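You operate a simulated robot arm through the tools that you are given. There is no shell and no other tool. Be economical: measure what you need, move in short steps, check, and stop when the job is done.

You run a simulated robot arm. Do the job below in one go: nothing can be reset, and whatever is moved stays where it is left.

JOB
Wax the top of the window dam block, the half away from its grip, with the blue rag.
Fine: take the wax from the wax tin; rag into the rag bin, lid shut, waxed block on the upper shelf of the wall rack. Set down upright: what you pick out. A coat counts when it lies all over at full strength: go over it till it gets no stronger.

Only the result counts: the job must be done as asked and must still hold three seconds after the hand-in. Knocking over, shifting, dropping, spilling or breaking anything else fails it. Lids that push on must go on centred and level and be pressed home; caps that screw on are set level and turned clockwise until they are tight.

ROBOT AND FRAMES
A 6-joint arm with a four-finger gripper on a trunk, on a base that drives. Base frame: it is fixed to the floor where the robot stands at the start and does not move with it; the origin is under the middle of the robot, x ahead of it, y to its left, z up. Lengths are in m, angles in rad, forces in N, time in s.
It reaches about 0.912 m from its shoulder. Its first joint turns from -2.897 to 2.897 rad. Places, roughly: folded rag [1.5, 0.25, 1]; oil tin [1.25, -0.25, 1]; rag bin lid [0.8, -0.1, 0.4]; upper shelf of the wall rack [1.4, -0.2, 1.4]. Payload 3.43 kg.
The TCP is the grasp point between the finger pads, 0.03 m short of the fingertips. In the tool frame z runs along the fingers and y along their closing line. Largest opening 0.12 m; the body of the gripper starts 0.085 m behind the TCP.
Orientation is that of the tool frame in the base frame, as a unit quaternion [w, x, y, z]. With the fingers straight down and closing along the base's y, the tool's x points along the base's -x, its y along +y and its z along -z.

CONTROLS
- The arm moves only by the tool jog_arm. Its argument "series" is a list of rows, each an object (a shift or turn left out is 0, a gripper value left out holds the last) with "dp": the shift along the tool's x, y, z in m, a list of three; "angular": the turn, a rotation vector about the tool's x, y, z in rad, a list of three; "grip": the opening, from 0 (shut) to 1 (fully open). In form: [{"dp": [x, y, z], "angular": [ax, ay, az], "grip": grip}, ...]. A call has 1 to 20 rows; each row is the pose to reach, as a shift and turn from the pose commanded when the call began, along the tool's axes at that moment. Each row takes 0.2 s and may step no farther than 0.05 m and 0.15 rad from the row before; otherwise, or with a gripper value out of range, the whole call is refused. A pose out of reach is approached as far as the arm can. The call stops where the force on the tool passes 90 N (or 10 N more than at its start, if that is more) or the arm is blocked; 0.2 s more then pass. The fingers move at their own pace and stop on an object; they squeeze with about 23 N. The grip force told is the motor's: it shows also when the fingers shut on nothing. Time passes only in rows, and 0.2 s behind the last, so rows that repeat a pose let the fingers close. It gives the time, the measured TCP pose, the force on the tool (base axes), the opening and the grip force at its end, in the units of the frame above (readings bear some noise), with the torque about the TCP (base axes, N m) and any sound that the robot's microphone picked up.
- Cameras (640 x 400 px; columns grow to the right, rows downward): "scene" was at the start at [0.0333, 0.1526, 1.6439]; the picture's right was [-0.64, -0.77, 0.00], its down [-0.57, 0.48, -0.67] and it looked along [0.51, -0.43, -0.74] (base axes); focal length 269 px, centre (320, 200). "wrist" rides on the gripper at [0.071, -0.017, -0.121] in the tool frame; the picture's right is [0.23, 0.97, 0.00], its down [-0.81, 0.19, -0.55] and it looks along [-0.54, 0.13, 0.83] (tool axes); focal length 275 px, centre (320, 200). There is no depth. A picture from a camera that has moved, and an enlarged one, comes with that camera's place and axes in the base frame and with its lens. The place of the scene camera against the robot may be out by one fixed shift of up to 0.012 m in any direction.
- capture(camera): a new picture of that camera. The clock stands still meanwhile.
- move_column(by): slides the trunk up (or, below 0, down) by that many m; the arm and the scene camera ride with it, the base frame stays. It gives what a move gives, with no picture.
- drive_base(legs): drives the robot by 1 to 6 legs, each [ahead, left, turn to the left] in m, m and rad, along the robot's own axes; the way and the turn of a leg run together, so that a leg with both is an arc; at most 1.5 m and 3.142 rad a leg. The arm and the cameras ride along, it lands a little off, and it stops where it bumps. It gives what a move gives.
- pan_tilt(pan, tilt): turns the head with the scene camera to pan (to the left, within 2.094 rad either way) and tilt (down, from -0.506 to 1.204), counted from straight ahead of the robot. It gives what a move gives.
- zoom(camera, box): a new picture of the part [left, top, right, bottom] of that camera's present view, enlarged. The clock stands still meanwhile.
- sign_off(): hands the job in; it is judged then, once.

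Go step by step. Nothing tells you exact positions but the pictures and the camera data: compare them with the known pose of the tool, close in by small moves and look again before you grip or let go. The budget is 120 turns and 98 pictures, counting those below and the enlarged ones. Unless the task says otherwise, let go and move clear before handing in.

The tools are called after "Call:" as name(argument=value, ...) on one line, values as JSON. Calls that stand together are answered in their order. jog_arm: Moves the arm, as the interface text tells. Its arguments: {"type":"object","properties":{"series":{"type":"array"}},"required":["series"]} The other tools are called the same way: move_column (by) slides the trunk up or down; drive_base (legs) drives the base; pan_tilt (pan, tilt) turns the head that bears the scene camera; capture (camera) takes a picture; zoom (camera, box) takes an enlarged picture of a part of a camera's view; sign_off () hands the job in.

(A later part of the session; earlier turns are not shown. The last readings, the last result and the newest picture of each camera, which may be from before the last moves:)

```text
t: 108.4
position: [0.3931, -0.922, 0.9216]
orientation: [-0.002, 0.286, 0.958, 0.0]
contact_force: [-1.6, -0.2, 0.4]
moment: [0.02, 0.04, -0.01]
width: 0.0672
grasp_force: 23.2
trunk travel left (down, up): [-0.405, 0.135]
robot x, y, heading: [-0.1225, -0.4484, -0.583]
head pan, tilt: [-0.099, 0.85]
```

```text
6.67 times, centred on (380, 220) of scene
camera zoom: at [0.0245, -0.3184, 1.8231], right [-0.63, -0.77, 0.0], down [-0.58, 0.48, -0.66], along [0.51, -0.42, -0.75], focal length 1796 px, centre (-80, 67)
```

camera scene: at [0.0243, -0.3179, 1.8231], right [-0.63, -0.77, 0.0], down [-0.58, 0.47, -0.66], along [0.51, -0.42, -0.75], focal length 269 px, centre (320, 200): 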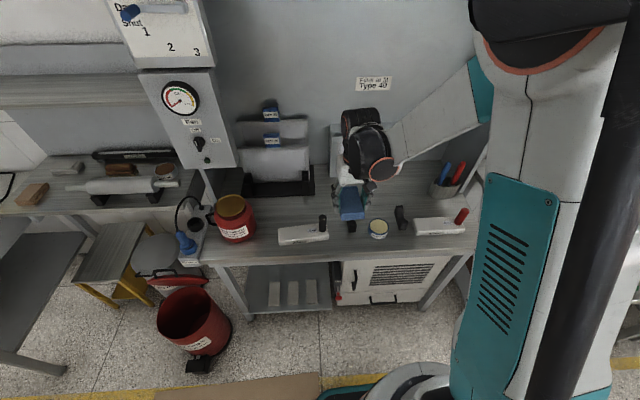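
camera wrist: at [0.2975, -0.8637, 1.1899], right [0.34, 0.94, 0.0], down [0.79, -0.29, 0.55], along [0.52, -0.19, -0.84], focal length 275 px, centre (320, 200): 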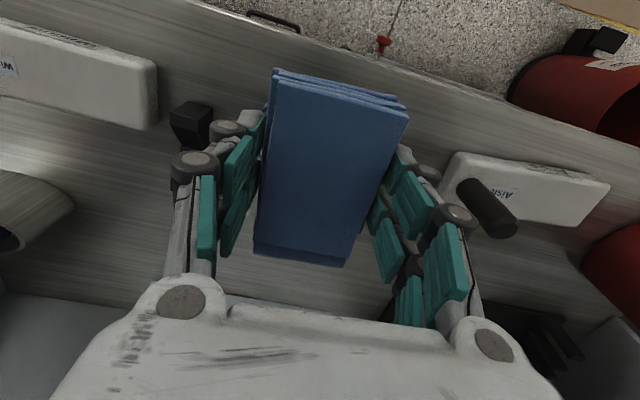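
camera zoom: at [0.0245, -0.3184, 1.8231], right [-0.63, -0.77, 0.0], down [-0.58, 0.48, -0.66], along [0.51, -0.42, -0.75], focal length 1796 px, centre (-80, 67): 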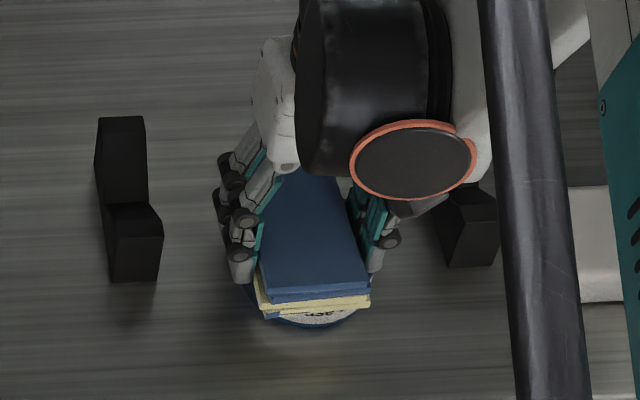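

The rag's lower layers turned yellow, so it has taken wax. I'll lift clear and move toward the Window block to measure it with the wrist camera.

Call:
jog_arm(series=[{"dp": [0, 0, -0.02]}, {"dp": [0, 0, -0.06]}, {"dp": [0, 0, -0.1]}, {"dp": [0.02, -0.03, -0.14]}, {"dp": [0.04, -0.07, -0.16]}, {"dp": [0.06, -0.11, -0.18]}])

Call:
capture(camera="wrist")

Call:
zoom(camera="scene", box=[320, 150, 500, 262])

```text
refused: row 4 steps farther than a row can; nothing moved
```

```text
31 pictures are left
camera wrist: at [0.3254, -0.8984, 1.0418], right [0.34, 0.94, 0.0], down [0.79, -0.29, 0.55], along [0.52, -0.19, -0.84], focal length 275 px, centre (320, 200)
```

wrist: 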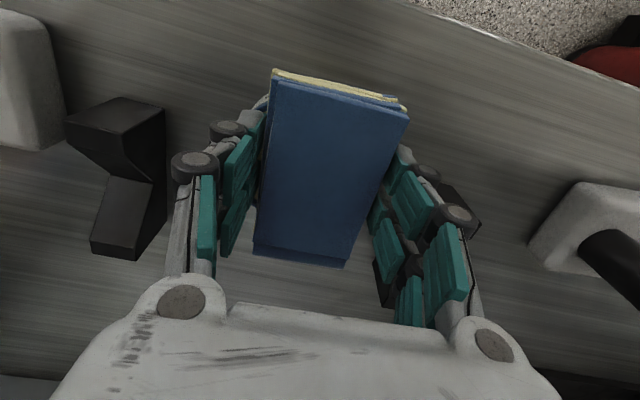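

```text
3.56 times, centred on (410, 206) of scene
camera zoom: at [0.0245, -0.3184, 1.8231], right [-0.63, -0.77, 0.0], down [-0.58, 0.48, -0.66], along [0.51, -0.42, -0.75], focal length 958 px, centre (0, 179)
```

zoom: 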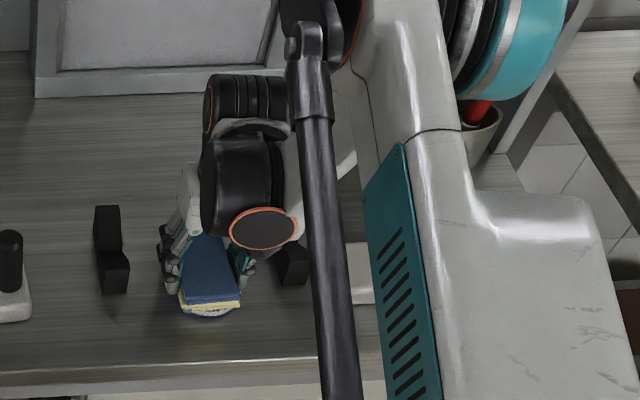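

That had one step too long again. I'll use shorter steps and a single picture.

Call:
jog_arm(series=[{"dp": [0, 0, -0.02]}, {"dp": [0, 0, -0.06]}, {"dp": [0, 0, -0.1]}, {"dp": [0.0, 0.0, -0.14]}, {"dp": [0.015, -0.03, -0.16]}, {"dp": [0.03, -0.06, -0.18]}, {"dp": [0.045, -0.09, -0.2]}, {"dp": [0.06, -0.12, -0.22]}])

Call:
capture(camera="wrist")

```text
t: 110.2
position: [0.2772, -0.9909, 1.141]
orientation: [-0.003, 0.286, 0.958, 0.001]
contact_force: [-0.3, 0.1, 0.0]
moment: [-0.03, -0.04, -0.03]
width: 0.0672
grasp_force: 22.9
trunk travel left (down, up): [-0.405, 0.135]
robot x, y, heading: [-0.1226, -0.4483, -0.582]
head pan, tilt: [-0.099, 0.85]
```

```text
29 pictures are left
camera wrist: at [0.2096, -0.9673, 1.2631], right [0.34, 0.94, 0.0], down [0.78, -0.29, 0.55], along [0.52, -0.19, -0.84], focal length 275 px, centre (320, 200)
```

wrist: 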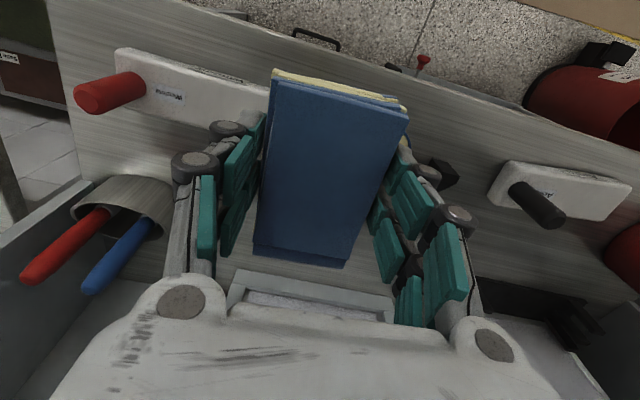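

The left half of the block spans about u = -0.69 to -0.79. I'll turn the tool 90° so the rag's long side runs along the block and the fingers stay clear of the black stand, then move over that half.

Call:
jog_arm(series=[{"dp": [-0.005, -0.008, 0], "angular": [0, 0, 0.145]}, {"dp": [-0.01, -0.016, 0], "angular": [0, 0, 0.29]}, {"dp": [-0.015, -0.024, 0], "angular": [0, 0, 0.436]}, {"dp": [-0.02, -0.032, 0], "angular": [0, 0, 0.582]}, {"dp": [-0.025, -0.04, 0], "angular": [0, 0, 0.727]}, {"dp": [-0.03, -0.048, 0.01], "angular": [0, 0, 0.873]}, {"dp": [-0.035, -0.056, 0.02], "angular": [0, 0, 1.018]}, {"dp": [-0.04, -0.064, 0.04], "angular": [0, 0, 1.164]}, {"dp": [-0.045, -0.072, 0.06], "angular": [0, 0, 1.309]}, {"dp": [-0.05, -0.08, 0.08], "angular": [0, 0, 1.455]}, {"dp": [-0.0556, -0.0843, 0.1], "angular": [0, 0, 1.6]}, {"dp": [-0.0556, -0.0843, 0.14], "angular": [0, 0, 1.6]}])

Call:
capture(camera="wrist")

Call:
capture(camera="scene")

```text
t: 112.8
position: [0.2793, -1.0919, 0.9975]
orientation: [-0.002, 0.887, 0.462, -0.002]
contact_force: [0.6, -0.1, -0.4]
moment: [-0.01, 0.0, 0.03]
width: 0.0673
grasp_force: 23.1
trunk travel left (down, up): [-0.405, 0.135]
robot x, y, heading: [-0.125, -0.4525, -0.584]
head pan, tilt: [-0.099, 0.85]
```

```text
28 pictures are left
camera wrist: at [0.307, -1.0244, 1.1193], right [0.93, -0.37, 0.0], down [-0.31, -0.78, 0.55], along [-0.21, -0.51, -0.83], focal length 275 px, centre (320, 200)
```

wrist: 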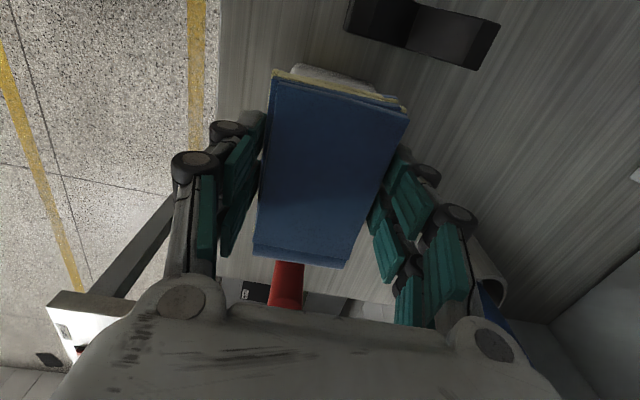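

```text
27 pictures are left
camera scene: at [0.0253, -0.3195, 1.8231], right [-0.63, -0.77, 0.0], down [-0.58, 0.48, -0.66], along [0.51, -0.42, -0.75], focal length 269 px, centre (320, 200)
```

scene: 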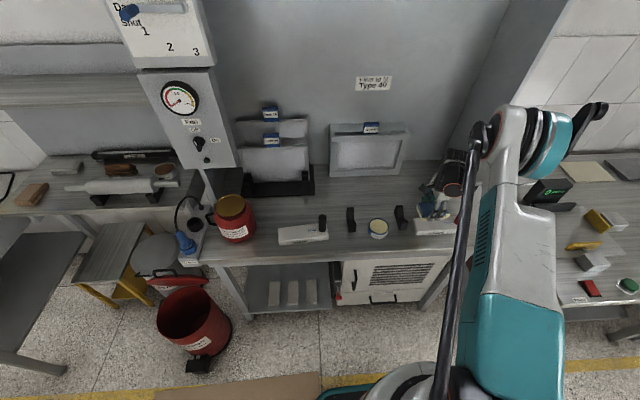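

The block's left end is at u ≈ -0.695 with its centre line at n ≈ 0.868. I'll correct by 6 mm and descend onto the block slowly.

Call:
jog_arm(series=[{"dp": [-0.006, 0.006, 0.02]}, {"dp": [-0.006, 0.006, 0.04]}, {"dp": [-0.006, 0.006, 0.06]}, {"dp": [-0.006, 0.006, 0.068]}])

Call:
jog_arm(series=[{"dp": [0, 0, 0.003]}, {"dp": [0, 0, 0.005]}])

Call:
jog_arm(series=[{"dp": [0, 0, 0.002]}, {"dp": [0, 0, 0.004]}])

Call:
jog_arm(series=[{"dp": [0, 0, 0.001]}, {"dp": [0, 0, 0.003]}])

```text
t: 113.8
position: [0.2789, -1.0989, 0.9308]
orientation: [-0.002, 0.887, 0.462, -0.001]
contact_force: [0.3, -0.2, 0.2]
moment: [0.0, -0.01, -0.05]
width: 0.0673
grasp_force: 23.3
trunk travel left (down, up): [-0.405, 0.135]
robot x, y, heading: [-0.1219, -0.4487, -0.583]
head pan, tilt: [-0.099, 0.85]
```

```text
t: 114.4
position: [0.2786, -1.0972, 0.9281]
orientation: [-0.001, 0.887, 0.463, -0.001]
contact_force: [-0.2, -0.6, -1.0]
moment: [0.0, 0.01, -0.03]
width: 0.0672
grasp_force: 22.8
trunk travel left (down, up): [-0.405, 0.135]
robot x, y, heading: [-0.1248, -0.4525, -0.588]
head pan, tilt: [-0.099, 0.85]
```

```text
t: 115.0
position: [0.279, -1.0989, 0.924]
orientation: [-0.002, 0.887, 0.462, 0.0]
contact_force: [-0.4, -0.7, -0.1]
moment: [-0.01, -0.02, 0.03]
width: 0.067
grasp_force: 22.5
trunk travel left (down, up): [-0.405, 0.135]
robot x, y, heading: [-0.1189, -0.4454, -0.583]
head pan, tilt: [-0.099, 0.85]
```

```text
t: 115.6
position: [0.2795, -1.0984, 0.9195]
orientation: [-0.001, 0.887, 0.462, 0.0]
contact_force: [-0.5, -0.5, 0.3]
moment: [-0.01, 0.0, 0.0]
width: 0.0676
grasp_force: 22.8
trunk travel left (down, up): [-0.405, 0.135]
robot x, y, heading: [-0.1216, -0.4496, -0.584]
head pan, tilt: [-0.099, 0.85]
```

Call:
jog_arm(series=[{"dp": [0, 0, 0.002]}, {"dp": [0, 0, 0.004]}])

Call:
jog_arm(series=[{"dp": [0, 0, 0.002]}, {"dp": [0, 0, 0.004]}])

Call:
jog_arm(series=[{"dp": [0, 0, 0.001]}, {"dp": [0, 0, 0.003]}])

Call:
jog_arm(series=[{"dp": [0, 0, 0.001]}, {"dp": [0, 0, 0.003]}])

```text
t: 116.2
position: [0.2785, -1.0986, 0.9172]
orientation: [-0.001, 0.887, 0.462, 0.0]
contact_force: [3.7, -2.9, 15.7]
moment: [0.13, -0.7, -0.11]
width: 0.0671
grasp_force: 22.9
trunk travel left (down, up): [-0.405, 0.135]
robot x, y, heading: [-0.1218, -0.4505, -0.58]
head pan, tilt: [-0.099, 0.85]
```

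```text
t: 116.8
position: [0.2781, -1.0979, 0.9139]
orientation: [-0.001, 0.887, 0.462, -0.001]
contact_force: [7.9, -5.4, 25.5]
moment: [-0.25, -0.29, 0.04]
width: 0.0674
grasp_force: 22.9
trunk travel left (down, up): [-0.405, 0.135]
robot x, y, heading: [-0.1239, -0.4501, -0.585]
head pan, tilt: [-0.099, 0.85]
```

```text
t: 117.4
position: [0.2775, -1.0971, 0.9094]
orientation: [-0.001, 0.886, 0.463, -0.001]
contact_force: [4.9, -3.4, 34.5]
moment: [-0.41, -0.62, 0.01]
width: 0.0679
grasp_force: 22.6
trunk travel left (down, up): [-0.405, 0.135]
robot x, y, heading: [-0.1237, -0.4477, -0.583]
head pan, tilt: [-0.099, 0.85]
```

```text
t: 118.0
position: [0.277, -1.0967, 0.9108]
orientation: [0.001, 0.887, 0.462, -0.001]
contact_force: [13.0, -13.0, 54.9]
moment: [-0.64, -1.19, -0.07]
width: 0.0681
grasp_force: 23.5
trunk travel left (down, up): [-0.405, 0.135]
robot x, y, heading: [-0.1255, -0.4458, -0.585]
head pan, tilt: [-0.099, 0.85]
```

I pressed deeper than intended: contact came at z 0.917 and the force is now 55 N. I'll ease back until the force is light.

Call:
jog_arm(series=[{"dp": [0, 0, -0.002]}, {"dp": [0, 0, -0.004]}])

```text
t: 118.6
position: [0.2782, -1.0959, 0.9107]
orientation: [-0.001, 0.887, 0.462, -0.001]
contact_force: [4.9, -0.8, 29.3]
moment: [-0.7, -0.92, 0.23]
width: 0.0678
grasp_force: 22.7
trunk travel left (down, up): [-0.405, 0.135]
robot x, y, heading: [-0.1215, -0.4496, -0.584]
head pan, tilt: [-0.099, 0.85]
```

Call:
jog_arm(series=[{"dp": [0, 0, -0.0015]}, {"dp": [0, 0, -0.0018]}])

```text
t: 119.2
position: [0.2773, -1.098, 0.9109]
orientation: [-0.002, 0.887, 0.462, 0.0]
contact_force: [-0.9, 1.5, 4.9]
moment: [0.07, -0.18, 0.04]
width: 0.0671
grasp_force: 23.6
trunk travel left (down, up): [-0.405, 0.135]
robot x, y, heading: [-0.1214, -0.4475, -0.587]
head pan, tilt: [-0.099, 0.85]
```

The force is now 5 N. I'll rub gently over the half with small strokes.

Call:
jog_arm(series=[{"dp": [0, 0.004, 0.0006]}, {"dp": [0, 0.008, 0.0006]}, {"dp": [0, 0.004, 0.0006]}, {"dp": [0, 0, 0.0006]}, {"dp": [0, -0.004, 0.0006]}, {"dp": [0, -0.008, 0.0006]}, {"dp": [0.004, -0.004, 0.0006]}, {"dp": [0.004, 0, 0.0006]}, {"dp": [0.004, 0.004, 0.0006]}, {"dp": [0.004, 0.008, 0.0006]}, {"dp": [0, 0.004, 0.0006]}, {"dp": [-0.003, 0, 0.0006]}, {"dp": [-0.003, -0.004, 0.0006]}, {"dp": [-0.003, -0.008, 0.0006]}, {"dp": [0, -0.004, 0.0006]}, {"dp": [0, 0, 0.0006]}])

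```text
t: 122.6
position: [0.2791, -1.0994, 0.9115]
orientation: [-0.002, 0.887, 0.463, -0.001]
contact_force: [-1.7, 0.8, 5.4]
moment: [-0.05, -0.1, -0.02]
width: 0.0671
grasp_force: 23.1
trunk travel left (down, up): [-0.405, 0.135]
robot x, y, heading: [-0.118, -0.4501, -0.582]
head pan, tilt: [-0.099, 0.85]
```

I'll lift and move aside to inspect the coat.

Call:
jog_arm(series=[{"dp": [0, 0, -0.03]}, {"dp": [0, 0, -0.07]}, {"dp": [0, -0.03, -0.1]}, {"dp": [0, -0.07, -0.12]}, {"dp": [0, -0.11, -0.13]}, {"dp": [0, -0.15, -0.13]}])

Call:
zoom(camera="wrist", box=[320, 60, 640, 260])

```text
t: 124.0
position: [0.1568, -1.0134, 1.0413]
orientation: [-0.002, 0.887, 0.462, 0.0]
contact_force: [-0.1, 0.2, 0.4]
moment: [-0.03, -0.02, 0.02]
width: 0.0673
grasp_force: 22.9
trunk travel left (down, up): [-0.405, 0.135]
robot x, y, heading: [-0.1216, -0.4487, -0.582]
head pan, tilt: [-0.099, 0.85]
```

```text
2.00 times, centred on (480, 160) of wrist
camera zoom: at [0.1849, -0.946, 1.1627], right [0.93, -0.37, 0.0], down [-0.31, -0.78, 0.55], along [-0.21, -0.51, -0.83], focal length 551 px, centre (0, 280)
```

zoom: 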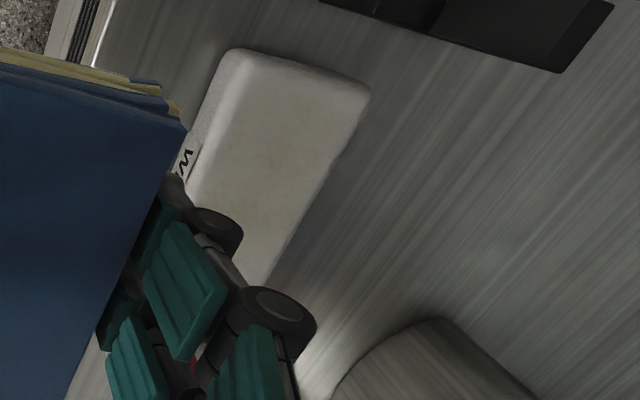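

Call:
zoom(camera="wrist", box=[400, 75, 520, 205])

```text
3.08 times, centred on (460, 140) of wrist
camera zoom: at [0.1849, -0.946, 1.1627], right [0.93, -0.37, 0.0], down [-0.31, -0.78, 0.55], along [-0.21, -0.51, -0.83], focal length 847 px, centre (-111, 385)
```

zoom: 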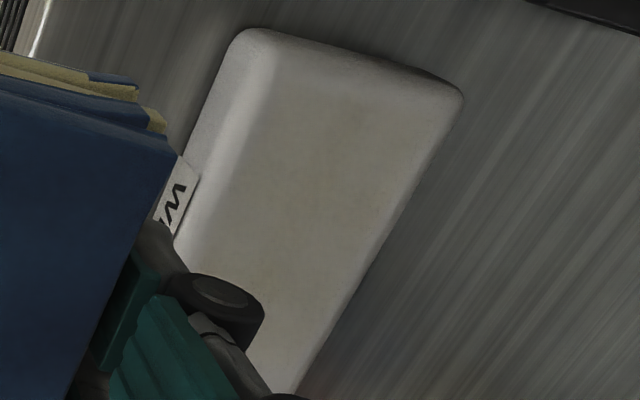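

The flat top of the half carries a faint yellow tint. I'll go back to the same pose and rub more, reaching slightly further past the edges.

Call:
jog_arm(series=[{"dp": [0, 0.05, 0]}, {"dp": [0, 0.1, 0.0]}, {"dp": [0, 0.15, 0.01]}, {"dp": [0, 0.15, 0.05]}, {"dp": [0, 0.15, 0.09]}, {"dp": [0, 0.15, 0.12]}, {"dp": [0, 0.15, 0.131]}])

Call:
jog_arm(series=[{"dp": [0, 0.005, 0]}, {"dp": [0, 0.01, 0]}, {"dp": [0, 0.005, 0]}, {"dp": [0, 0, 0]}, {"dp": [0, -0.005, 0]}, {"dp": [0, -0.01, 0]}, {"dp": [0.006, -0.007, 0]}, {"dp": [0.008, 0, 0]}, {"dp": [0.008, 0.005, 0]}, {"dp": [0.008, 0.01, 0]}, {"dp": [0.004, 0.005, 0]}, {"dp": [0, 0, 0]}, {"dp": [-0.004, -0.005, 0]}, {"dp": [-0.004, -0.01, 0]}, {"dp": [-0.004, -0.005, 0]}, {"dp": [-0.004, 0, 0]}, {"dp": [-0.004, 0.005, 0]}, {"dp": [-0.004, 0.01, 0]}, {"dp": [0, 0.005, 0]}, {"dp": [0, 0, 0]}])

```text
refused: row 3 steps farther than a row can; nothing moved
```

```text
t: 128.2
position: [0.1555, -1.012, 1.0421]
orientation: [-0.002, 0.887, 0.463, -0.001]
contact_force: [-0.3, 0.7, -0.7]
moment: [-0.02, 0.01, -0.01]
width: 0.0673
grasp_force: 23.5
trunk travel left (down, up): [-0.405, 0.135]
robot x, y, heading: [-0.1242, -0.4464, -0.582]
head pan, tilt: [-0.099, 0.85]
```

One approach step was 1 mm too long, so the rubbing ran in the air. I'll approach first, then rub.

Call:
jog_arm(series=[{"dp": [0, 0.04, 0]}, {"dp": [0, 0.08, 0.0]}, {"dp": [0, 0.12, 0]}, {"dp": [0, 0.15, 0.02]}, {"dp": [0, 0.15, 0.06]}, {"dp": [0, 0.15, 0.1]}, {"dp": [0, 0.15, 0.12]}, {"dp": [0, 0.15, 0.13]}, {"dp": [0, 0.15, 0.131]}])

```text
t: 130.2
position: [0.2783, -1.0989, 0.9115]
orientation: [0.0, 0.887, 0.462, -0.002]
contact_force: [1.1, -5.9, 16.3]
moment: [-0.48, -0.52, -0.04]
width: 0.0675
grasp_force: 22.1
trunk travel left (down, up): [-0.405, 0.135]
robot x, y, heading: [-0.1207, -0.4481, -0.582]
head pan, tilt: [-0.099, 0.85]
```

Call:
jog_arm(series=[{"dp": [0, 0.005, 0]}, {"dp": [0, 0.01, 0]}, {"dp": [0, 0.005, 0]}, {"dp": [0, 0, 0]}, {"dp": [0, -0.005, 0]}, {"dp": [0, -0.01, 0]}, {"dp": [0.006, -0.007, 0]}, {"dp": [0.008, 0, 0]}, {"dp": [0.008, 0.005, 0]}, {"dp": [0.008, 0.01, 0]}, {"dp": [0.004, 0.005, 0]}, {"dp": [0, 0, 0]}, {"dp": [-0.004, -0.005, 0]}, {"dp": [-0.004, -0.01, 0]}, {"dp": [-0.004, -0.005, 0]}, {"dp": [-0.004, 0, 0]}, {"dp": [-0.004, 0.005, 0]}, {"dp": [-0.004, 0.01, 0]}, {"dp": [0, 0.005, 0]}, {"dp": [0, 0, 0]}])

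Call:
jog_arm(series=[{"dp": [0, 0.005, 0.0003]}, {"dp": [0, 0.01, 0.0003]}, {"dp": [0, 0.005, 0.0003]}, {"dp": [0, 0, 0.0003]}, {"dp": [0, -0.005, 0.0003]}, {"dp": [0, -0.01, 0.0003]}, {"dp": [0.006, -0.007, 0.0003]}, {"dp": [0.008, 0, 0.0003]}, {"dp": [0.008, 0.005, 0.0003]}, {"dp": [0.008, 0.01, 0.0003]}, {"dp": [0.004, 0.005, 0.0003]}, {"dp": [0, 0, 0.0003]}, {"dp": [-0.004, -0.005, 0.0003]}, {"dp": [-0.004, -0.01, 0.0003]}, {"dp": [-0.004, -0.005, 0.0003]}, {"dp": [-0.004, 0, 0.0003]}, {"dp": [-0.004, 0.005, 0.0003]}, {"dp": [-0.004, 0.01, 0.0003]}, {"dp": [0, 0.005, 0.0003]}, {"dp": [0, 0, 0.0003]}])

Call:
jog_arm(series=[{"dp": [0, 0, -0.03]}, {"dp": [0, 0, -0.07]}, {"dp": [0, -0.03, -0.1]}, {"dp": [0, -0.07, -0.12]}, {"dp": [0, -0.11, -0.13]}, {"dp": [0, -0.15, -0.13]}])

Call:
zoom(camera="wrist", box=[400, 75, 520, 205])

```text
t: 134.4
position: [0.2794, -1.097, 0.9107]
orientation: [-0.002, 0.887, 0.462, 0.0]
contact_force: [-0.8, 0.0, 0.9]
moment: [-0.03, -0.03, 0.01]
width: 0.0672
grasp_force: 23.1
out of reach, approached as far as the arm can: row 2, 18
trunk travel left (down, up): [-0.405, 0.135]
robot x, y, heading: [-0.1218, -0.4479, -0.588]
head pan, tilt: [-0.099, 0.85]
```

```text
t: 138.6
position: [0.2806, -1.0992, 0.9116]
orientation: [-0.001, 0.887, 0.463, 0.0]
contact_force: [3.3, -1.9, 9.9]
moment: [0.04, 0.16, 0.01]
width: 0.0675
grasp_force: 23.2
out of reach, approached as far as the arm can: row 2, 18
trunk travel left (down, up): [-0.405, 0.135]
robot x, y, heading: [-0.1204, -0.4493, -0.589]
head pan, tilt: [-0.099, 0.85]
```

```text
t: 140.0
position: [0.1549, -1.0128, 1.0408]
orientation: [-0.001, 0.887, 0.463, -0.001]
contact_force: [-0.3, 0.3, -0.1]
moment: [-0.01, 0.01, 0.0]
width: 0.0676
grasp_force: 22.5
trunk travel left (down, up): [-0.405, 0.135]
robot x, y, heading: [-0.1231, -0.449, -0.585]
head pan, tilt: [-0.099, 0.85]
```

```text
3.08 times, centred on (460, 140) of wrist
camera zoom: at [0.1831, -0.9453, 1.1623], right [0.93, -0.37, 0.0], down [-0.31, -0.78, 0.55], along [-0.21, -0.51, -0.83], focal length 847 px, centre (-111, 385)
```

zoom: 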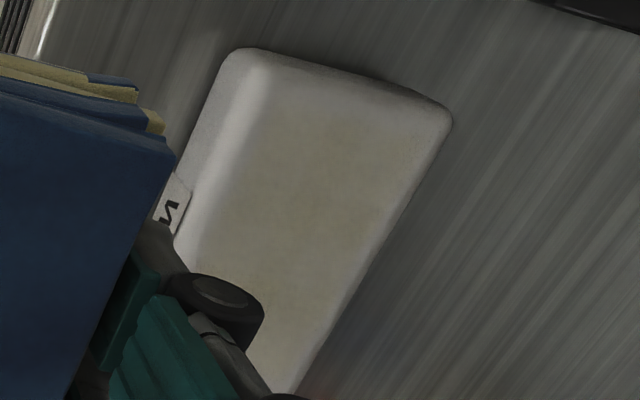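

The coat is stronger, and the block has moved a few mm to the right. I'll go over it again with strokes shifted to follow it, reaching both the outer end and the middle.

Call:
jog_arm(series=[{"dp": [0, 0.04, 0]}, {"dp": [0, 0.08, 0.0]}, {"dp": [0, 0.12, 0]}, {"dp": [-0.003, 0.147, 0.02]}, {"dp": [-0.003, 0.147, 0.06]}, {"dp": [-0.003, 0.147, 0.1]}, {"dp": [-0.003, 0.147, 0.12]}, {"dp": [-0.003, 0.147, 0.1295]}, {"dp": [-0.003, 0.147, 0.1312]}])

Call:
jog_arm(series=[{"dp": [0, 0.005, 0]}, {"dp": [0, 0.008, 0]}, {"dp": [0, 0, 0]}, {"dp": [0, -0.008, 0]}, {"dp": [0.006, -0.008, 0]}, {"dp": [0.01, 0, 0]}, {"dp": [0.01, 0.008, 0]}, {"dp": [0.005, 0.004, 0]}, {"dp": [0, 0, 0]}, {"dp": [-0.006, -0.004, 0]}, {"dp": [-0.008, -0.008, 0]}, {"dp": [-0.008, 0, 0]}, {"dp": [-0.008, 0.008, 0]}, {"dp": [-0.004, 0, 0]}, {"dp": [0, -0.008, 0]}, {"dp": [0.006, 0, 0]}, {"dp": [0.01, 0.006, 0]}, {"dp": [0.01, -0.006, 0]}, {"dp": [0.005, 0, 0]}, {"dp": [0, 0, 0]}])

Call:
jog_arm(series=[{"dp": [0, 0.005, 0.0004]}, {"dp": [0, 0.008, 0.0004]}, {"dp": [0, 0, 0.0004]}, {"dp": [0, -0.008, 0.0004]}, {"dp": [0.006, -0.008, 0.0004]}, {"dp": [0.01, 0, 0.0004]}, {"dp": [0.01, 0.008, 0.0004]}, {"dp": [0.005, 0.004, 0.0004]}, {"dp": [0, 0, 0.0004]}, {"dp": [-0.006, -0.004, 0.0004]}, {"dp": [-0.008, -0.008, 0.0004]}, {"dp": [-0.008, 0, 0.0004]}, {"dp": [-0.008, 0.008, 0.0004]}, {"dp": [-0.004, 0, 0.0004]}, {"dp": [0, -0.008, 0.0004]}, {"dp": [0.006, 0, 0.0004]}, {"dp": [0.01, 0.006, 0.0004]}, {"dp": [0.01, -0.006, 0.0004]}, {"dp": [0.005, 0, 0.0004]}, {"dp": [0, 0, 0.0004]}])

Call:
jog_arm(series=[{"dp": [0, 0, -0.03]}, {"dp": [0, 0, -0.07]}, {"dp": [0, -0.03, -0.1]}, {"dp": [0, -0.07, -0.12]}, {"dp": [0, -0.11, -0.13]}, {"dp": [0, -0.147, -0.13]}])

Call:
zoom(camera="wrist", box=[400, 75, 520, 205])

```text
t: 142.0
position: [0.2729, -1.1, 0.9119]
orientation: [-0.001, 0.887, 0.462, -0.002]
contact_force: [5.6, -10.0, 31.1]
moment: [-0.25, -0.36, -0.13]
width: 0.0676
grasp_force: 22.8
trunk travel left (down, up): [-0.405, 0.135]
robot x, y, heading: [-0.1222, -0.4484, -0.588]
head pan, tilt: [-0.099, 0.85]
```

```text
t: 146.2
position: [0.2751, -1.0979, 0.9098]
orientation: [-0.002, 0.886, 0.463, -0.001]
contact_force: [5.0, 11.3, 29.2]
moment: [0.91, 0.84, -0.46]
width: 0.0675
grasp_force: 22.7
out of reach, approached as far as the arm can: row 2, 13
trunk travel left (down, up): [-0.405, 0.135]
robot x, y, heading: [-0.1259, -0.4506, -0.58]
head pan, tilt: [-0.099, 0.85]
```

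```text
t: 150.4
position: [0.2765, -1.0945, 0.9108]
orientation: [-0.001, 0.886, 0.464, 0.0]
contact_force: [8.3, 14.1, 41.8]
moment: [1.37, 1.13, -0.52]
width: 0.0676
grasp_force: 23.7
out of reach, approached as far as the arm can: row 2, 13
trunk travel left (down, up): [-0.405, 0.135]
robot x, y, heading: [-0.1212, -0.4494, -0.587]
head pan, tilt: [-0.099, 0.85]
```

```text
t: 151.8
position: [0.1547, -1.0149, 1.0385]
orientation: [-0.001, 0.886, 0.463, -0.002]
contact_force: [0.7, -0.2, 0.3]
moment: [0.02, -0.03, 0.01]
width: 0.0676
grasp_force: 23.0
trunk travel left (down, up): [-0.405, 0.135]
robot x, y, heading: [-0.1228, -0.4509, -0.585]
head pan, tilt: [-0.099, 0.85]
```

```text
3.08 times, centred on (460, 140) of wrist
camera zoom: at [0.1833, -0.9477, 1.1594], right [0.93, -0.37, 0.0], down [-0.31, -0.78, 0.55], along [-0.21, -0.51, -0.83], focal length 847 px, centre (-111, 385)
```

zoom: 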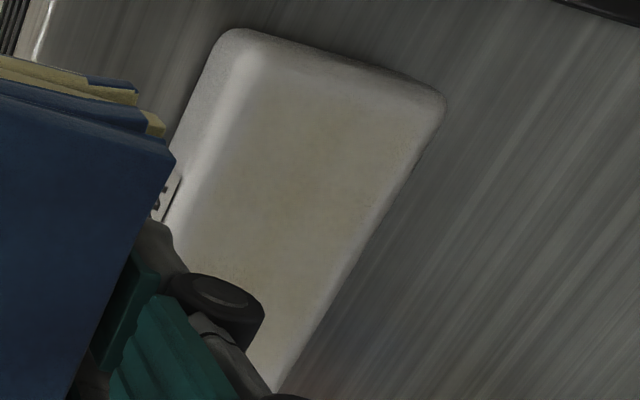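

The coat keeps building up in the middle but less at the edges, and the arm is at its limit on the far side. I'll move the base 6 cm closer so strokes can go past every edge.

Call:
drive_base(legs=[[0.07, 0, 0]])

```text
t: 152.8
position: [0.2136, -1.054, 1.0363]
orientation: [-0.003, 0.887, 0.462, -0.001]
contact_force: [0.8, 0.6, -0.5]
moment: [0.0, 0.04, -0.05]
width: 0.0674
grasp_force: 22.8
trunk travel left (down, up): [-0.405, 0.135]
robot x, y, heading: [-0.063, -0.4867, -0.587]
head pan, tilt: [-0.099, 0.85]
```

Call:
jog_arm(series=[{"dp": [0.002, 0.04, 0]}, {"dp": [0.002, 0.077, 0.01]}, {"dp": [0.002, 0.077, 0.05]}, {"dp": [0.002, 0.077, 0.09]}, {"dp": [0.002, 0.077, 0.115]}, {"dp": [0.002, 0.077, 0.122]}, {"dp": [0.002, 0.077, 0.124]}])

```text
t: 154.4
position: [0.2766, -1.0955, 0.9129]
orientation: [-0.002, 0.887, 0.462, -0.001]
contact_force: [0.0, 0.0, -0.4]
moment: [-0.03, 0.01, 0.01]
width: 0.0676
grasp_force: 23.1
trunk travel left (down, up): [-0.405, 0.135]
robot x, y, heading: [-0.0648, -0.4906, -0.584]
head pan, tilt: [-0.099, 0.85]
```

Call:
jog_arm(series=[{"dp": [0, 0, 0.0015]}, {"dp": [0, 0.006, 0.002]}, {"dp": [0, 0.013, 0.002]}, {"dp": [0.006, 0.013, 0.002]}, {"dp": [0.012, 0.008, 0.002]}, {"dp": [0.012, 0, 0.002]}, {"dp": [0.012, -0.008, 0.002]}, {"dp": [0.012, -0.015, 0.002]}, {"dp": [0.004, -0.015, 0.002]}, {"dp": [-0.004, -0.015, 0.002]}, {"dp": [-0.008, -0.008, 0.002]}, {"dp": [-0.008, 0, 0.002]}, {"dp": [-0.008, 0.008, 0.002]}, {"dp": [-0.008, 0.013, 0.002]}, {"dp": [0, 0.013, 0.002]}, {"dp": [0.008, 0.013, 0.002]}, {"dp": [0.012, 0, 0.002]}, {"dp": [0.008, -0.014, 0.002]}, {"dp": [0, -0.008, 0.002]}, {"dp": [0, 0, 0.002]}])

Call:
jog_arm(series=[{"dp": [0, 0, 0.0005]}, {"dp": [0, 0.006, 0.0005]}, {"dp": [0, 0.013, 0.0005]}, {"dp": [0.006, 0.013, 0.0005]}, {"dp": [0.012, 0.008, 0.0005]}, {"dp": [0.012, 0, 0.0005]}, {"dp": [0.012, -0.008, 0.0005]}, {"dp": [0.012, -0.015, 0.0005]}, {"dp": [0.004, -0.015, 0.0005]}, {"dp": [-0.004, -0.015, 0.0005]}, {"dp": [-0.008, -0.008, 0.0005]}, {"dp": [-0.008, 0, 0.0005]}, {"dp": [-0.008, 0.008, 0.0005]}, {"dp": [-0.008, 0.013, 0.0005]}, {"dp": [0, 0.013, 0.0005]}, {"dp": [0.008, 0.013, 0.0005]}, {"dp": [0.012, 0, 0.0005]}, {"dp": [0.008, -0.014, 0.0005]}, {"dp": [0, -0.008, 0.0005]}, {"dp": [0, 0, 0.0005]}])

Call:
jog_arm(series=[{"dp": [0, 0, -0.03]}, {"dp": [0, 0, -0.07]}, {"dp": [0, -0.03, -0.1]}, {"dp": [0, -0.07, -0.12]}, {"dp": [0, -0.11, -0.13]}, {"dp": [0, -0.15, -0.13]}])

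Call:
zoom(camera="wrist", box=[400, 75, 520, 205])

```text
t: 158.6
position: [0.2776, -1.0962, 0.9122]
orientation: [-0.002, 0.887, 0.462, -0.001]
contact_force: [0.5, -0.2, 0.1]
moment: [-0.03, 0.0, 0.02]
width: 0.0676
grasp_force: 22.9
trunk travel left (down, up): [-0.405, 0.135]
robot x, y, heading: [-0.064, -0.4894, -0.584]
head pan, tilt: [-0.099, 0.85]
```

```text
t: 162.8
position: [0.2755, -1.0942, 0.9114]
orientation: [-0.002, 0.887, 0.462, -0.001]
contact_force: [-0.9, 0.0, -0.4]
moment: [0.03, 0.01, 0.0]
width: 0.0672
grasp_force: 23.0
trunk travel left (down, up): [-0.405, 0.135]
robot x, y, heading: [-0.0662, -0.489, -0.584]
head pan, tilt: [-0.099, 0.85]
```

```text
t: 164.2
position: [0.1541, -1.0101, 1.0406]
orientation: [-0.002, 0.887, 0.463, -0.001]
contact_force: [0.5, 0.6, -0.1]
moment: [-0.04, -0.01, 0.01]
width: 0.0674
grasp_force: 24.0
trunk travel left (down, up): [-0.405, 0.135]
robot x, y, heading: [-0.0656, -0.4868, -0.585]
head pan, tilt: [-0.099, 0.85]
```

```text
3.08 times, centred on (460, 140) of wrist
camera zoom: at [0.1833, -0.9419, 1.1623], right [0.93, -0.37, 0.0], down [-0.31, -0.78, 0.55], along [-0.21, -0.51, -0.83], focal length 847 px, centre (-111, 385)
```

zoom: 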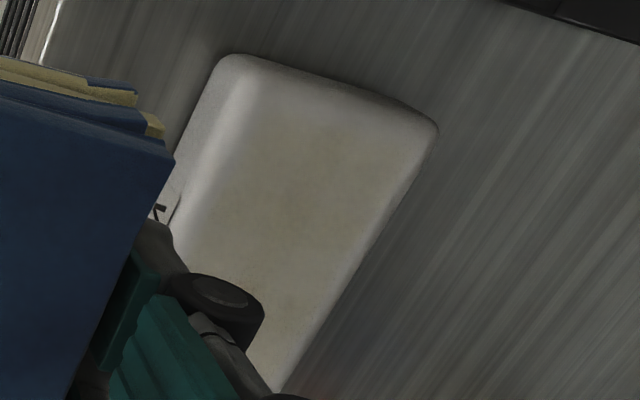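

That pass had no contact because the earlier pressing pushed the rag slightly up in the grip. I'll return and find the new contact height.

Call:
jog_arm(series=[{"dp": [0, 0.04, 0]}, {"dp": [0, 0.08, 0.0]}, {"dp": [0, 0.12, 0]}, {"dp": [0, 0.15, 0.02]}, {"dp": [0, 0.15, 0.06]}, {"dp": [0, 0.15, 0.1]}, {"dp": [0, 0.15, 0.12]}, {"dp": [0, 0.15, 0.1305]}])

Call:
jog_arm(series=[{"dp": [0, 0, 0.001]}])

Call:
jog_arm(series=[{"dp": [0, 0, 0.001]}])

```text
t: 166.0
position: [0.2775, -1.0956, 0.9112]
orientation: [-0.001, 0.886, 0.463, 0.0]
contact_force: [1.5, -2.3, 4.6]
moment: [0.01, 0.15, 0.06]
width: 0.0674
grasp_force: 23.0
trunk travel left (down, up): [-0.405, 0.135]
robot x, y, heading: [-0.0658, -0.4924, -0.588]
head pan, tilt: [-0.099, 0.85]
```

```text
t: 166.4
position: [0.2771, -1.0944, 0.9116]
orientation: [-0.001, 0.887, 0.462, -0.002]
contact_force: [3.6, -7.5, 23.2]
moment: [0.32, 0.65, 0.21]
width: 0.0674
grasp_force: 23.1
trunk travel left (down, up): [-0.405, 0.135]
robot x, y, heading: [-0.0637, -0.4859, -0.583]
head pan, tilt: [-0.099, 0.85]
```

```text
t: 166.8
position: [0.2753, -1.0953, 0.9106]
orientation: [-0.001, 0.887, 0.462, -0.001]
contact_force: [4.8, -8.2, 38.4]
moment: [0.52, 0.98, 0.24]
width: 0.0676
grasp_force: 22.8
trunk travel left (down, up): [-0.405, 0.135]
robot x, y, heading: [-0.0654, -0.4887, -0.582]
head pan, tilt: [-0.099, 0.85]
```

The torque suggests the fingertips have come level with the rag's underside and touch the block's front edge. I'll set the rag down right here on the block, raise the fingers 13 mm and grip it again higher.

Call:
jog_arm(series=[{"dp": [0, 0, -0.002]}, {"dp": [0, 0, -0.002], "grip": 0.68}, {"dp": [0, 0, -0.002]}, {"dp": [0, 0, -0.008]}, {"dp": [0, 0, -0.015]}, {"dp": [0, 0, -0.015], "grip": 0.0}, {"dp": [0, 0, -0.015]}, {"dp": [0, 0, -0.015]}])

```text
t: 168.6
position: [0.2776, -1.0959, 0.9239]
orientation: [-0.001, 0.886, 0.463, -0.001]
contact_force: [0.0, 1.0, 1.5]
moment: [0.04, 0.05, -0.03]
width: 0.0673
grasp_force: 23.4
trunk travel left (down, up): [-0.405, 0.135]
robot x, y, heading: [-0.0618, -0.4893, -0.583]
head pan, tilt: [-0.099, 0.85]
```

It is gripped again with clearance under the fingertips. I'll press lightly and rub with wide strokes.

Call:
jog_arm(series=[{"dp": [0, 0, 0.0005]}, {"dp": [0, 0, 0.001]}])

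```text
t: 169.2
position: [0.2782, -1.0961, 0.9243]
orientation: [-0.002, 0.887, 0.462, -0.001]
contact_force: [2.9, -3.7, 19.1]
moment: [-0.07, 0.09, 0.03]
width: 0.0675
grasp_force: 23.0
trunk travel left (down, up): [-0.405, 0.135]
robot x, y, heading: [-0.0668, -0.4855, -0.581]
head pan, tilt: [-0.099, 0.85]
```

Call:
jog_arm(series=[{"dp": [0, 0.007, -0.0003]}, {"dp": [0, 0.014, -0.0003]}, {"dp": [0.006, 0.014, -0.0003]}, {"dp": [0.012, 0.008, -0.0003]}, {"dp": [0.012, 0, -0.0003]}, {"dp": [0.012, -0.008, -0.0003]}, {"dp": [0.012, -0.014, -0.0003]}, {"dp": [0.004, -0.014, -0.0003]}, {"dp": [-0.004, -0.014, -0.0003]}, {"dp": [-0.01, -0.008, -0.0003]}, {"dp": [-0.01, 0, -0.0003]}, {"dp": [-0.01, 0.008, -0.0003]}, {"dp": [-0.008, 0.014, -0.0003]}, {"dp": [0, 0.014, -0.0003]}, {"dp": [0.008, 0.013, -0.0003]}, {"dp": [0.012, 0, -0.0003]}, {"dp": [0.008, -0.014, -0.0003]}, {"dp": [0, -0.008, -0.0003]}, {"dp": [0, 0, -0.0003]}])

Call:
jog_arm(series=[{"dp": [0, 0.007, 0.0003]}, {"dp": [0, 0.014, 0.0003]}, {"dp": [0.006, 0.014, 0.0003]}, {"dp": [0.012, 0.008, 0.0003]}, {"dp": [0.012, 0, 0.0003]}, {"dp": [0.012, -0.008, 0.0003]}, {"dp": [0.012, -0.014, 0.0003]}, {"dp": [0.004, -0.014, 0.0003]}, {"dp": [-0.004, -0.014, 0.0003]}, {"dp": [-0.01, -0.008, 0.0003]}, {"dp": [-0.01, 0, 0.0003]}, {"dp": [-0.01, 0.008, 0.0003]}, {"dp": [-0.008, 0.014, 0.0003]}, {"dp": [0, 0.014, 0.0003]}, {"dp": [0.008, 0.013, 0.0003]}, {"dp": [0.012, 0, 0.0003]}, {"dp": [0.008, -0.014, 0.0003]}, {"dp": [0, -0.008, 0.0003]}, {"dp": [0, 0, 0.0003]}])

Call:
jog_arm(series=[{"dp": [0, 0, -0.03]}, {"dp": [0, 0, -0.07]}, {"dp": [0, -0.03, -0.1]}, {"dp": [0, -0.07, -0.12]}, {"dp": [0, -0.11, -0.13]}, {"dp": [0, -0.15, -0.13]}])

Call:
zoom(camera="wrist", box=[400, 75, 520, 205])

```text
t: 173.2
position: [0.2762, -1.0972, 0.9233]
orientation: [-0.001, 0.887, 0.462, -0.001]
contact_force: [0.7, 0.2, 0.0]
moment: [0.01, -0.03, -0.03]
width: 0.0672
grasp_force: 22.7
trunk travel left (down, up): [-0.405, 0.135]
robot x, y, heading: [-0.0653, -0.4885, -0.584]
head pan, tilt: [-0.099, 0.85]
```

```text
t: 177.2
position: [0.2753, -1.0942, 0.9231]
orientation: [-0.002, 0.887, 0.462, -0.001]
contact_force: [-4.8, 3.0, 12.1]
moment: [0.08, -0.04, 0.04]
width: 0.0674
grasp_force: 23.2
trunk travel left (down, up): [-0.405, 0.135]
robot x, y, heading: [-0.0637, -0.4887, -0.582]
head pan, tilt: [-0.099, 0.85]
```

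```text
t: 178.6
position: [0.1529, -1.0088, 1.0523]
orientation: [-0.002, 0.887, 0.463, 0.0]
contact_force: [-0.3, -0.6, -0.2]
moment: [-0.04, -0.01, 0.01]
width: 0.0673
grasp_force: 22.9
trunk travel left (down, up): [-0.405, 0.135]
robot x, y, heading: [-0.0651, -0.4887, -0.583]
head pan, tilt: [-0.099, 0.85]
```

```text
3.08 times, centred on (460, 140) of wrist
camera zoom: at [0.182, -0.9415, 1.1732], right [0.93, -0.37, 0.0], down [-0.31, -0.78, 0.55], along [-0.21, -0.51, -0.83], focal length 847 px, centre (-111, 385)
```

zoom: 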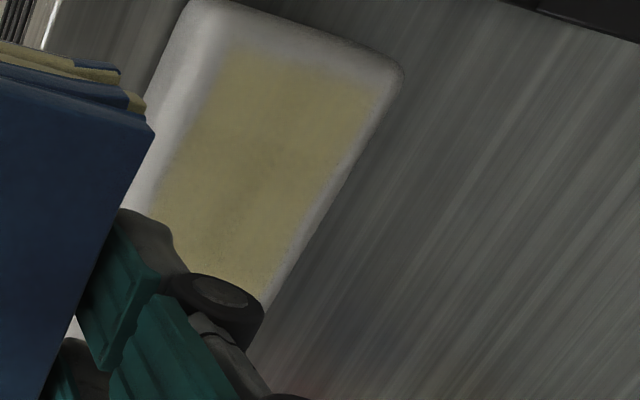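

Now the half shows a clear, even yellow coat. I'll make one more full pass, following the block's small shift, to confirm it gets no stronger.

Call:
jog_arm(series=[{"dp": [0, 0.04, 0]}, {"dp": [0, 0.08, 0.0]}, {"dp": [0.004, 0.12, 0]}, {"dp": [0.004, 0.135, 0.02]}, {"dp": [0.004, 0.135, 0.06]}, {"dp": [0.004, 0.135, 0.1]}, {"dp": [0.004, 0.135, 0.12]}, {"dp": [0.004, 0.135, 0.1295]}])

Call:
jog_arm(series=[{"dp": [0, 0, 0.0008]}])

```text
t: 180.4
position: [0.266, -1.0849, 0.9232]
orientation: [-0.002, 0.886, 0.463, -0.001]
contact_force: [-0.9, -0.6, -0.9]
moment: [0.0, -0.02, 0.02]
width: 0.0674
grasp_force: 22.9
trunk travel left (down, up): [-0.405, 0.135]
robot x, y, heading: [-0.0645, -0.4882, -0.584]
head pan, tilt: [-0.099, 0.85]
```

```text
t: 180.8
position: [0.2666, -1.0838, 0.9232]
orientation: [-0.001, 0.887, 0.462, -0.001]
contact_force: [0.9, -0.1, -0.9]
moment: [0.03, -0.06, 0.0]
width: 0.0669
grasp_force: 22.9
trunk travel left (down, up): [-0.405, 0.135]
robot x, y, heading: [-0.0606, -0.4872, -0.586]
head pan, tilt: [-0.099, 0.85]
```

Call:
jog_arm(series=[{"dp": [0, 0, 0.001]}])

Call:
jog_arm(series=[{"dp": [0, 0, 0.0007]}])

```text
t: 181.2
position: [0.2671, -1.0839, 0.9223]
orientation: [-0.001, 0.887, 0.462, -0.001]
contact_force: [3.5, -5.8, 17.7]
moment: [-0.31, -0.4, -0.02]
width: 0.0674
grasp_force: 22.9
trunk travel left (down, up): [-0.405, 0.135]
robot x, y, heading: [-0.0645, -0.4888, -0.586]
head pan, tilt: [-0.099, 0.85]
```

```text
t: 181.6
position: [0.2682, -1.0838, 0.9219]
orientation: [-0.001, 0.887, 0.462, -0.001]
contact_force: [5.5, -8.2, 24.3]
moment: [-0.34, -0.25, 0.04]
width: 0.0675
grasp_force: 23.0
trunk travel left (down, up): [-0.405, 0.135]
robot x, y, heading: [-0.0637, -0.4872, -0.589]
head pan, tilt: [-0.099, 0.85]
```

Call:
jog_arm(series=[{"dp": [0, 0.006, -0.0004]}, {"dp": [0, 0.012, -0.0004]}, {"dp": [0.006, 0.012, -0.0004]}, {"dp": [0.012, 0.008, -0.0004]}, {"dp": [0.012, 0, -0.0004]}, {"dp": [0.012, -0.008, -0.0004]}, {"dp": [0.012, -0.012, -0.0004]}, {"dp": [0.004, -0.012, -0.0004]}, {"dp": [-0.004, -0.012, -0.0004]}, {"dp": [-0.01, -0.008, -0.0004]}, {"dp": [-0.01, 0, -0.0004]}, {"dp": [-0.01, 0.008, -0.0004]}, {"dp": [-0.008, 0.012, -0.0004]}, {"dp": [0, 0.012, -0.0004]}, {"dp": [0.008, 0.012, -0.0004]}, {"dp": [0.012, 0, -0.0004]}, {"dp": [0.008, -0.012, -0.0004]}, {"dp": [0, -0.008, -0.0004]}, {"dp": [0, 0, -0.0004]}])

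Call:
jog_arm(series=[{"dp": [0, 0, 0.0003]}, {"dp": [-0.006, 0, 0.0003]}, {"dp": [-0.012, 0, 0.0003]}, {"dp": [-0.012, 0.01, 0.0003]}, {"dp": [-0.006, 0.01, 0.0003]}, {"dp": [0.0, 0.01, 0.0003]}, {"dp": [0.006, 0.01, 0.0003]}, {"dp": [0.012, 0.01, 0.0003]}, {"dp": [0.012, 0, 0.0003]}, {"dp": [0.006, 0, 0.0003]}, {"dp": [0, -0.005, 0.0003]}, {"dp": [-0.006, -0.01, 0.0003]}, {"dp": [-0.012, -0.01, 0.0003]}, {"dp": [-0.006, -0.012, 0.0003]}, {"dp": [0, -0.012, 0.0003]}, {"dp": [0.006, -0.012, 0.0003]}, {"dp": [0.012, -0.01, 0.0003]}, {"dp": [0.006, -0.004, 0.0003]}, {"dp": [0, 0, 0.0003]}])

Call:
jog_arm(series=[{"dp": [0, 0, -0.03]}, {"dp": [0, 0, -0.07]}, {"dp": [0, -0.03, -0.1]}, {"dp": [0, -0.07, -0.13]}, {"dp": [0, -0.11, -0.16]}, {"dp": [0, -0.14, -0.18]}, {"dp": [0, -0.17, -0.18]}])

Call:
zoom(camera="wrist", box=[380, 75, 560, 235])

```text
t: 185.6
position: [0.2671, -1.084, 0.9224]
orientation: [0.0, 0.887, 0.462, -0.001]
contact_force: [-0.7, 0.1, 3.9]
moment: [0.07, -0.03, 0.01]
width: 0.0674
grasp_force: 22.8
trunk travel left (down, up): [-0.405, 0.135]
robot x, y, heading: [-0.0674, -0.4876, -0.58]
head pan, tilt: [-0.099, 0.85]
```

```text
t: 189.6
position: [0.2667, -1.082, 0.9215]
orientation: [-0.002, 0.887, 0.462, 0.0]
contact_force: [-1.2, 1.0, 1.8]
moment: [-0.02, 0.01, 0.0]
width: 0.0672
grasp_force: 23.0
trunk travel left (down, up): [-0.405, 0.135]
robot x, y, heading: [-0.0621, -0.4866, -0.584]
head pan, tilt: [-0.099, 0.85]
```

```text
t: 191.2
position: [0.1286, -0.9856, 1.1018]
orientation: [-0.001, 0.887, 0.463, -0.001]
contact_force: [-0.9, -0.1, -0.8]
moment: [-0.02, -0.01, 0.01]
width: 0.0673
grasp_force: 22.8
trunk travel left (down, up): [-0.405, 0.135]
robot x, y, heading: [-0.061, -0.4899, -0.582]
head pan, tilt: [-0.099, 0.85]
```

```text
2.50 times, centred on (470, 155) of wrist
camera zoom: at [0.1561, -0.9193, 1.2222], right [0.93, -0.37, 0.0], down [-0.31, -0.78, 0.55], along [-0.21, -0.51, -0.83], focal length 688 px, centre (-55, 312)
```

zoom: 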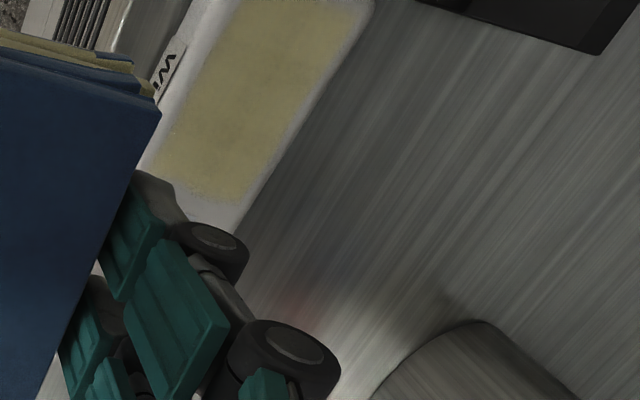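

The coat looks strong and even. I want to see the whole block, to compare the coated length with the block's middle.

Call:
zoom(camera="scene", box=[360, 190, 480, 265])

```text
5.33 times, centred on (420, 228) of scene
camera zoom: at [0.0813, -0.3561, 1.8232], right [-0.63, -0.77, 0.0], down [-0.58, 0.47, -0.66], along [0.51, -0.42, -0.75], focal length 1437 px, centre (-213, 53)
```

zoom: 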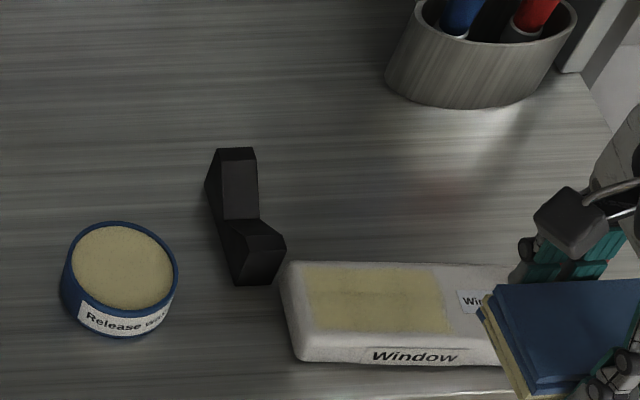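

The coat is a well-defined rectangle over the half away from the peg, and the tin and stand are in place. One more saturating pass, centred on the block's present position.

Call:
jog_arm(series=[{"dp": [0.002, 0.04, 0]}, {"dp": [0.004, 0.08, 0.0]}, {"dp": [0.008, 0.12, 0]}, {"dp": [0.008, 0.149, 0.02]}, {"dp": [0.008, 0.149, 0.06]}, {"dp": [0.008, 0.149, 0.1]}, {"dp": [0.008, 0.149, 0.14]}, {"dp": [0.008, 0.149, 0.17]}, {"dp": [0.008, 0.149, 0.1785]}])

Call:
jog_arm(series=[{"dp": [0, 0, 0.0015]}])

```text
t: 193.2
position: [0.2545, -1.064, 0.9204]
orientation: [-0.002, 0.886, 0.463, -0.001]
contact_force: [0.7, -0.7, 3.9]
moment: [-0.18, -0.09, -0.01]
width: 0.0672
grasp_force: 23.1
trunk travel left (down, up): [-0.405, 0.135]
robot x, y, heading: [-0.0656, -0.4878, -0.587]
head pan, tilt: [-0.099, 0.85]
```

```text
t: 193.6
position: [0.2544, -1.0649, 0.9215]
orientation: [-0.001, 0.887, 0.463, -0.001]
contact_force: [2.4, -2.5, 16.1]
moment: [-0.21, -0.16, -0.01]
width: 0.0673
grasp_force: 23.0
trunk travel left (down, up): [-0.405, 0.135]
robot x, y, heading: [-0.063, -0.4879, -0.584]
head pan, tilt: [-0.099, 0.85]
```

Call:
jog_arm(series=[{"dp": [0, 0.006, 0.0]}, {"dp": [0, 0.012, 0.0]}, {"dp": [0.006, 0.012, 0.0]}, {"dp": [0.01, 0.008, 0.0]}, {"dp": [0.01, 0, 0.0]}, {"dp": [0.01, -0.008, 0.0]}, {"dp": [0.01, -0.012, 0.0]}, {"dp": [0.004, -0.012, 0.0]}, {"dp": [-0.004, -0.012, 0.0]}, {"dp": [-0.01, -0.008, 0.0]}, {"dp": [-0.01, 0, 0.0]}, {"dp": [-0.01, 0.008, 0.0]}, {"dp": [-0.008, 0.012, 0.0]}, {"dp": [0, 0.012, 0.0]}, {"dp": [0.008, 0.012, 0.0]}, {"dp": [0.01, 0, 0.0]}, {"dp": [0.008, -0.012, 0.0]}, {"dp": [0, -0.008, 0.0]}, {"dp": [0, 0, 0.0]}])

Call:
jog_arm(series=[{"dp": [0, 0, 0.0008]}, {"dp": [-0.006, 0, 0.0008]}, {"dp": [-0.012, 0, 0.0008]}, {"dp": [-0.012, 0.01, 0.0008]}, {"dp": [-0.006, 0.01, 0.0008]}, {"dp": [0.0, 0.01, 0.0008]}, {"dp": [0.006, 0.01, 0.0008]}, {"dp": [0.01, 0.01, 0.0008]}, {"dp": [0.01, 0, 0.0008]}, {"dp": [0.006, 0, 0.0008]}, {"dp": [0, -0.005, 0.0008]}, {"dp": [-0.006, -0.01, 0.0008]}, {"dp": [-0.012, -0.01, 0.0008]}, {"dp": [-0.006, -0.012, 0.0008]}, {"dp": [0, -0.012, 0.0008]}, {"dp": [0.006, -0.012, 0.0008]}, {"dp": [0.01, -0.01, 0.0008]}, {"dp": [0.006, -0.004, 0.0008]}, {"dp": [0, 0, 0.0008]}])

Call:
jog_arm(series=[{"dp": [0, 0, -0.03]}, {"dp": [0, 0, -0.07]}, {"dp": [0, -0.03, -0.1]}, {"dp": [0, -0.07, -0.13]}, {"dp": [0, -0.11, -0.16]}, {"dp": [0, -0.14, -0.18]}, {"dp": [0, -0.17, -0.18]}])

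Call:
zoom(camera="scene", box=[370, 190, 490, 265])

```text
t: 197.6
position: [0.2526, -1.0646, 0.9216]
orientation: [-0.002, 0.887, 0.462, -0.001]
contact_force: [-3.4, 1.5, 10.0]
moment: [0.07, 0.1, 0.01]
width: 0.0675
grasp_force: 22.8
trunk travel left (down, up): [-0.405, 0.135]
robot x, y, heading: [-0.0631, -0.4898, -0.583]
head pan, tilt: [-0.099, 0.85]
```

```text
t: 201.6
position: [0.2546, -1.064, 0.9204]
orientation: [-0.001, 0.887, 0.462, -0.001]
contact_force: [-0.3, 5.2, 10.2]
moment: [0.14, 0.03, -0.01]
width: 0.0674
grasp_force: 22.3
trunk travel left (down, up): [-0.405, 0.135]
robot x, y, heading: [-0.0608, -0.4887, -0.579]
head pan, tilt: [-0.099, 0.85]
```

```text
t: 203.2
position: [0.1156, -0.9671, 1.1027]
orientation: [-0.003, 0.887, 0.462, -0.001]
contact_force: [0.8, 0.4, -0.9]
moment: [0.0, 0.0, -0.02]
width: 0.0677
grasp_force: 22.8
trunk travel left (down, up): [-0.405, 0.135]
robot x, y, heading: [-0.062, -0.4883, -0.588]
head pan, tilt: [-0.099, 0.85]
```

```text
5.33 times, centred on (430, 228) of scene
camera zoom: at [0.0812, -0.3561, 1.8232], right [-0.63, -0.77, 0.0], down [-0.58, 0.47, -0.66], along [0.51, -0.42, -0.75], focal length 1437 px, centre (-267, 53)
```

zoom: 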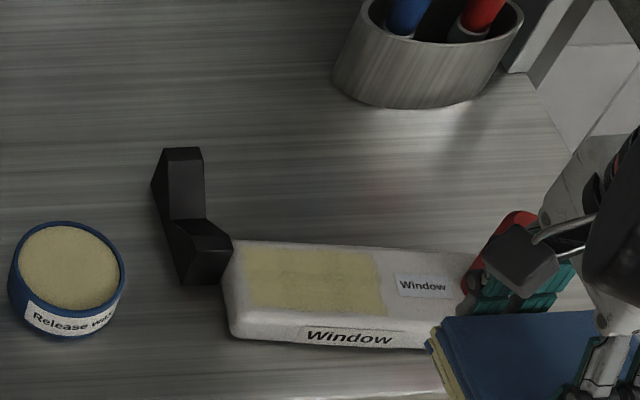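

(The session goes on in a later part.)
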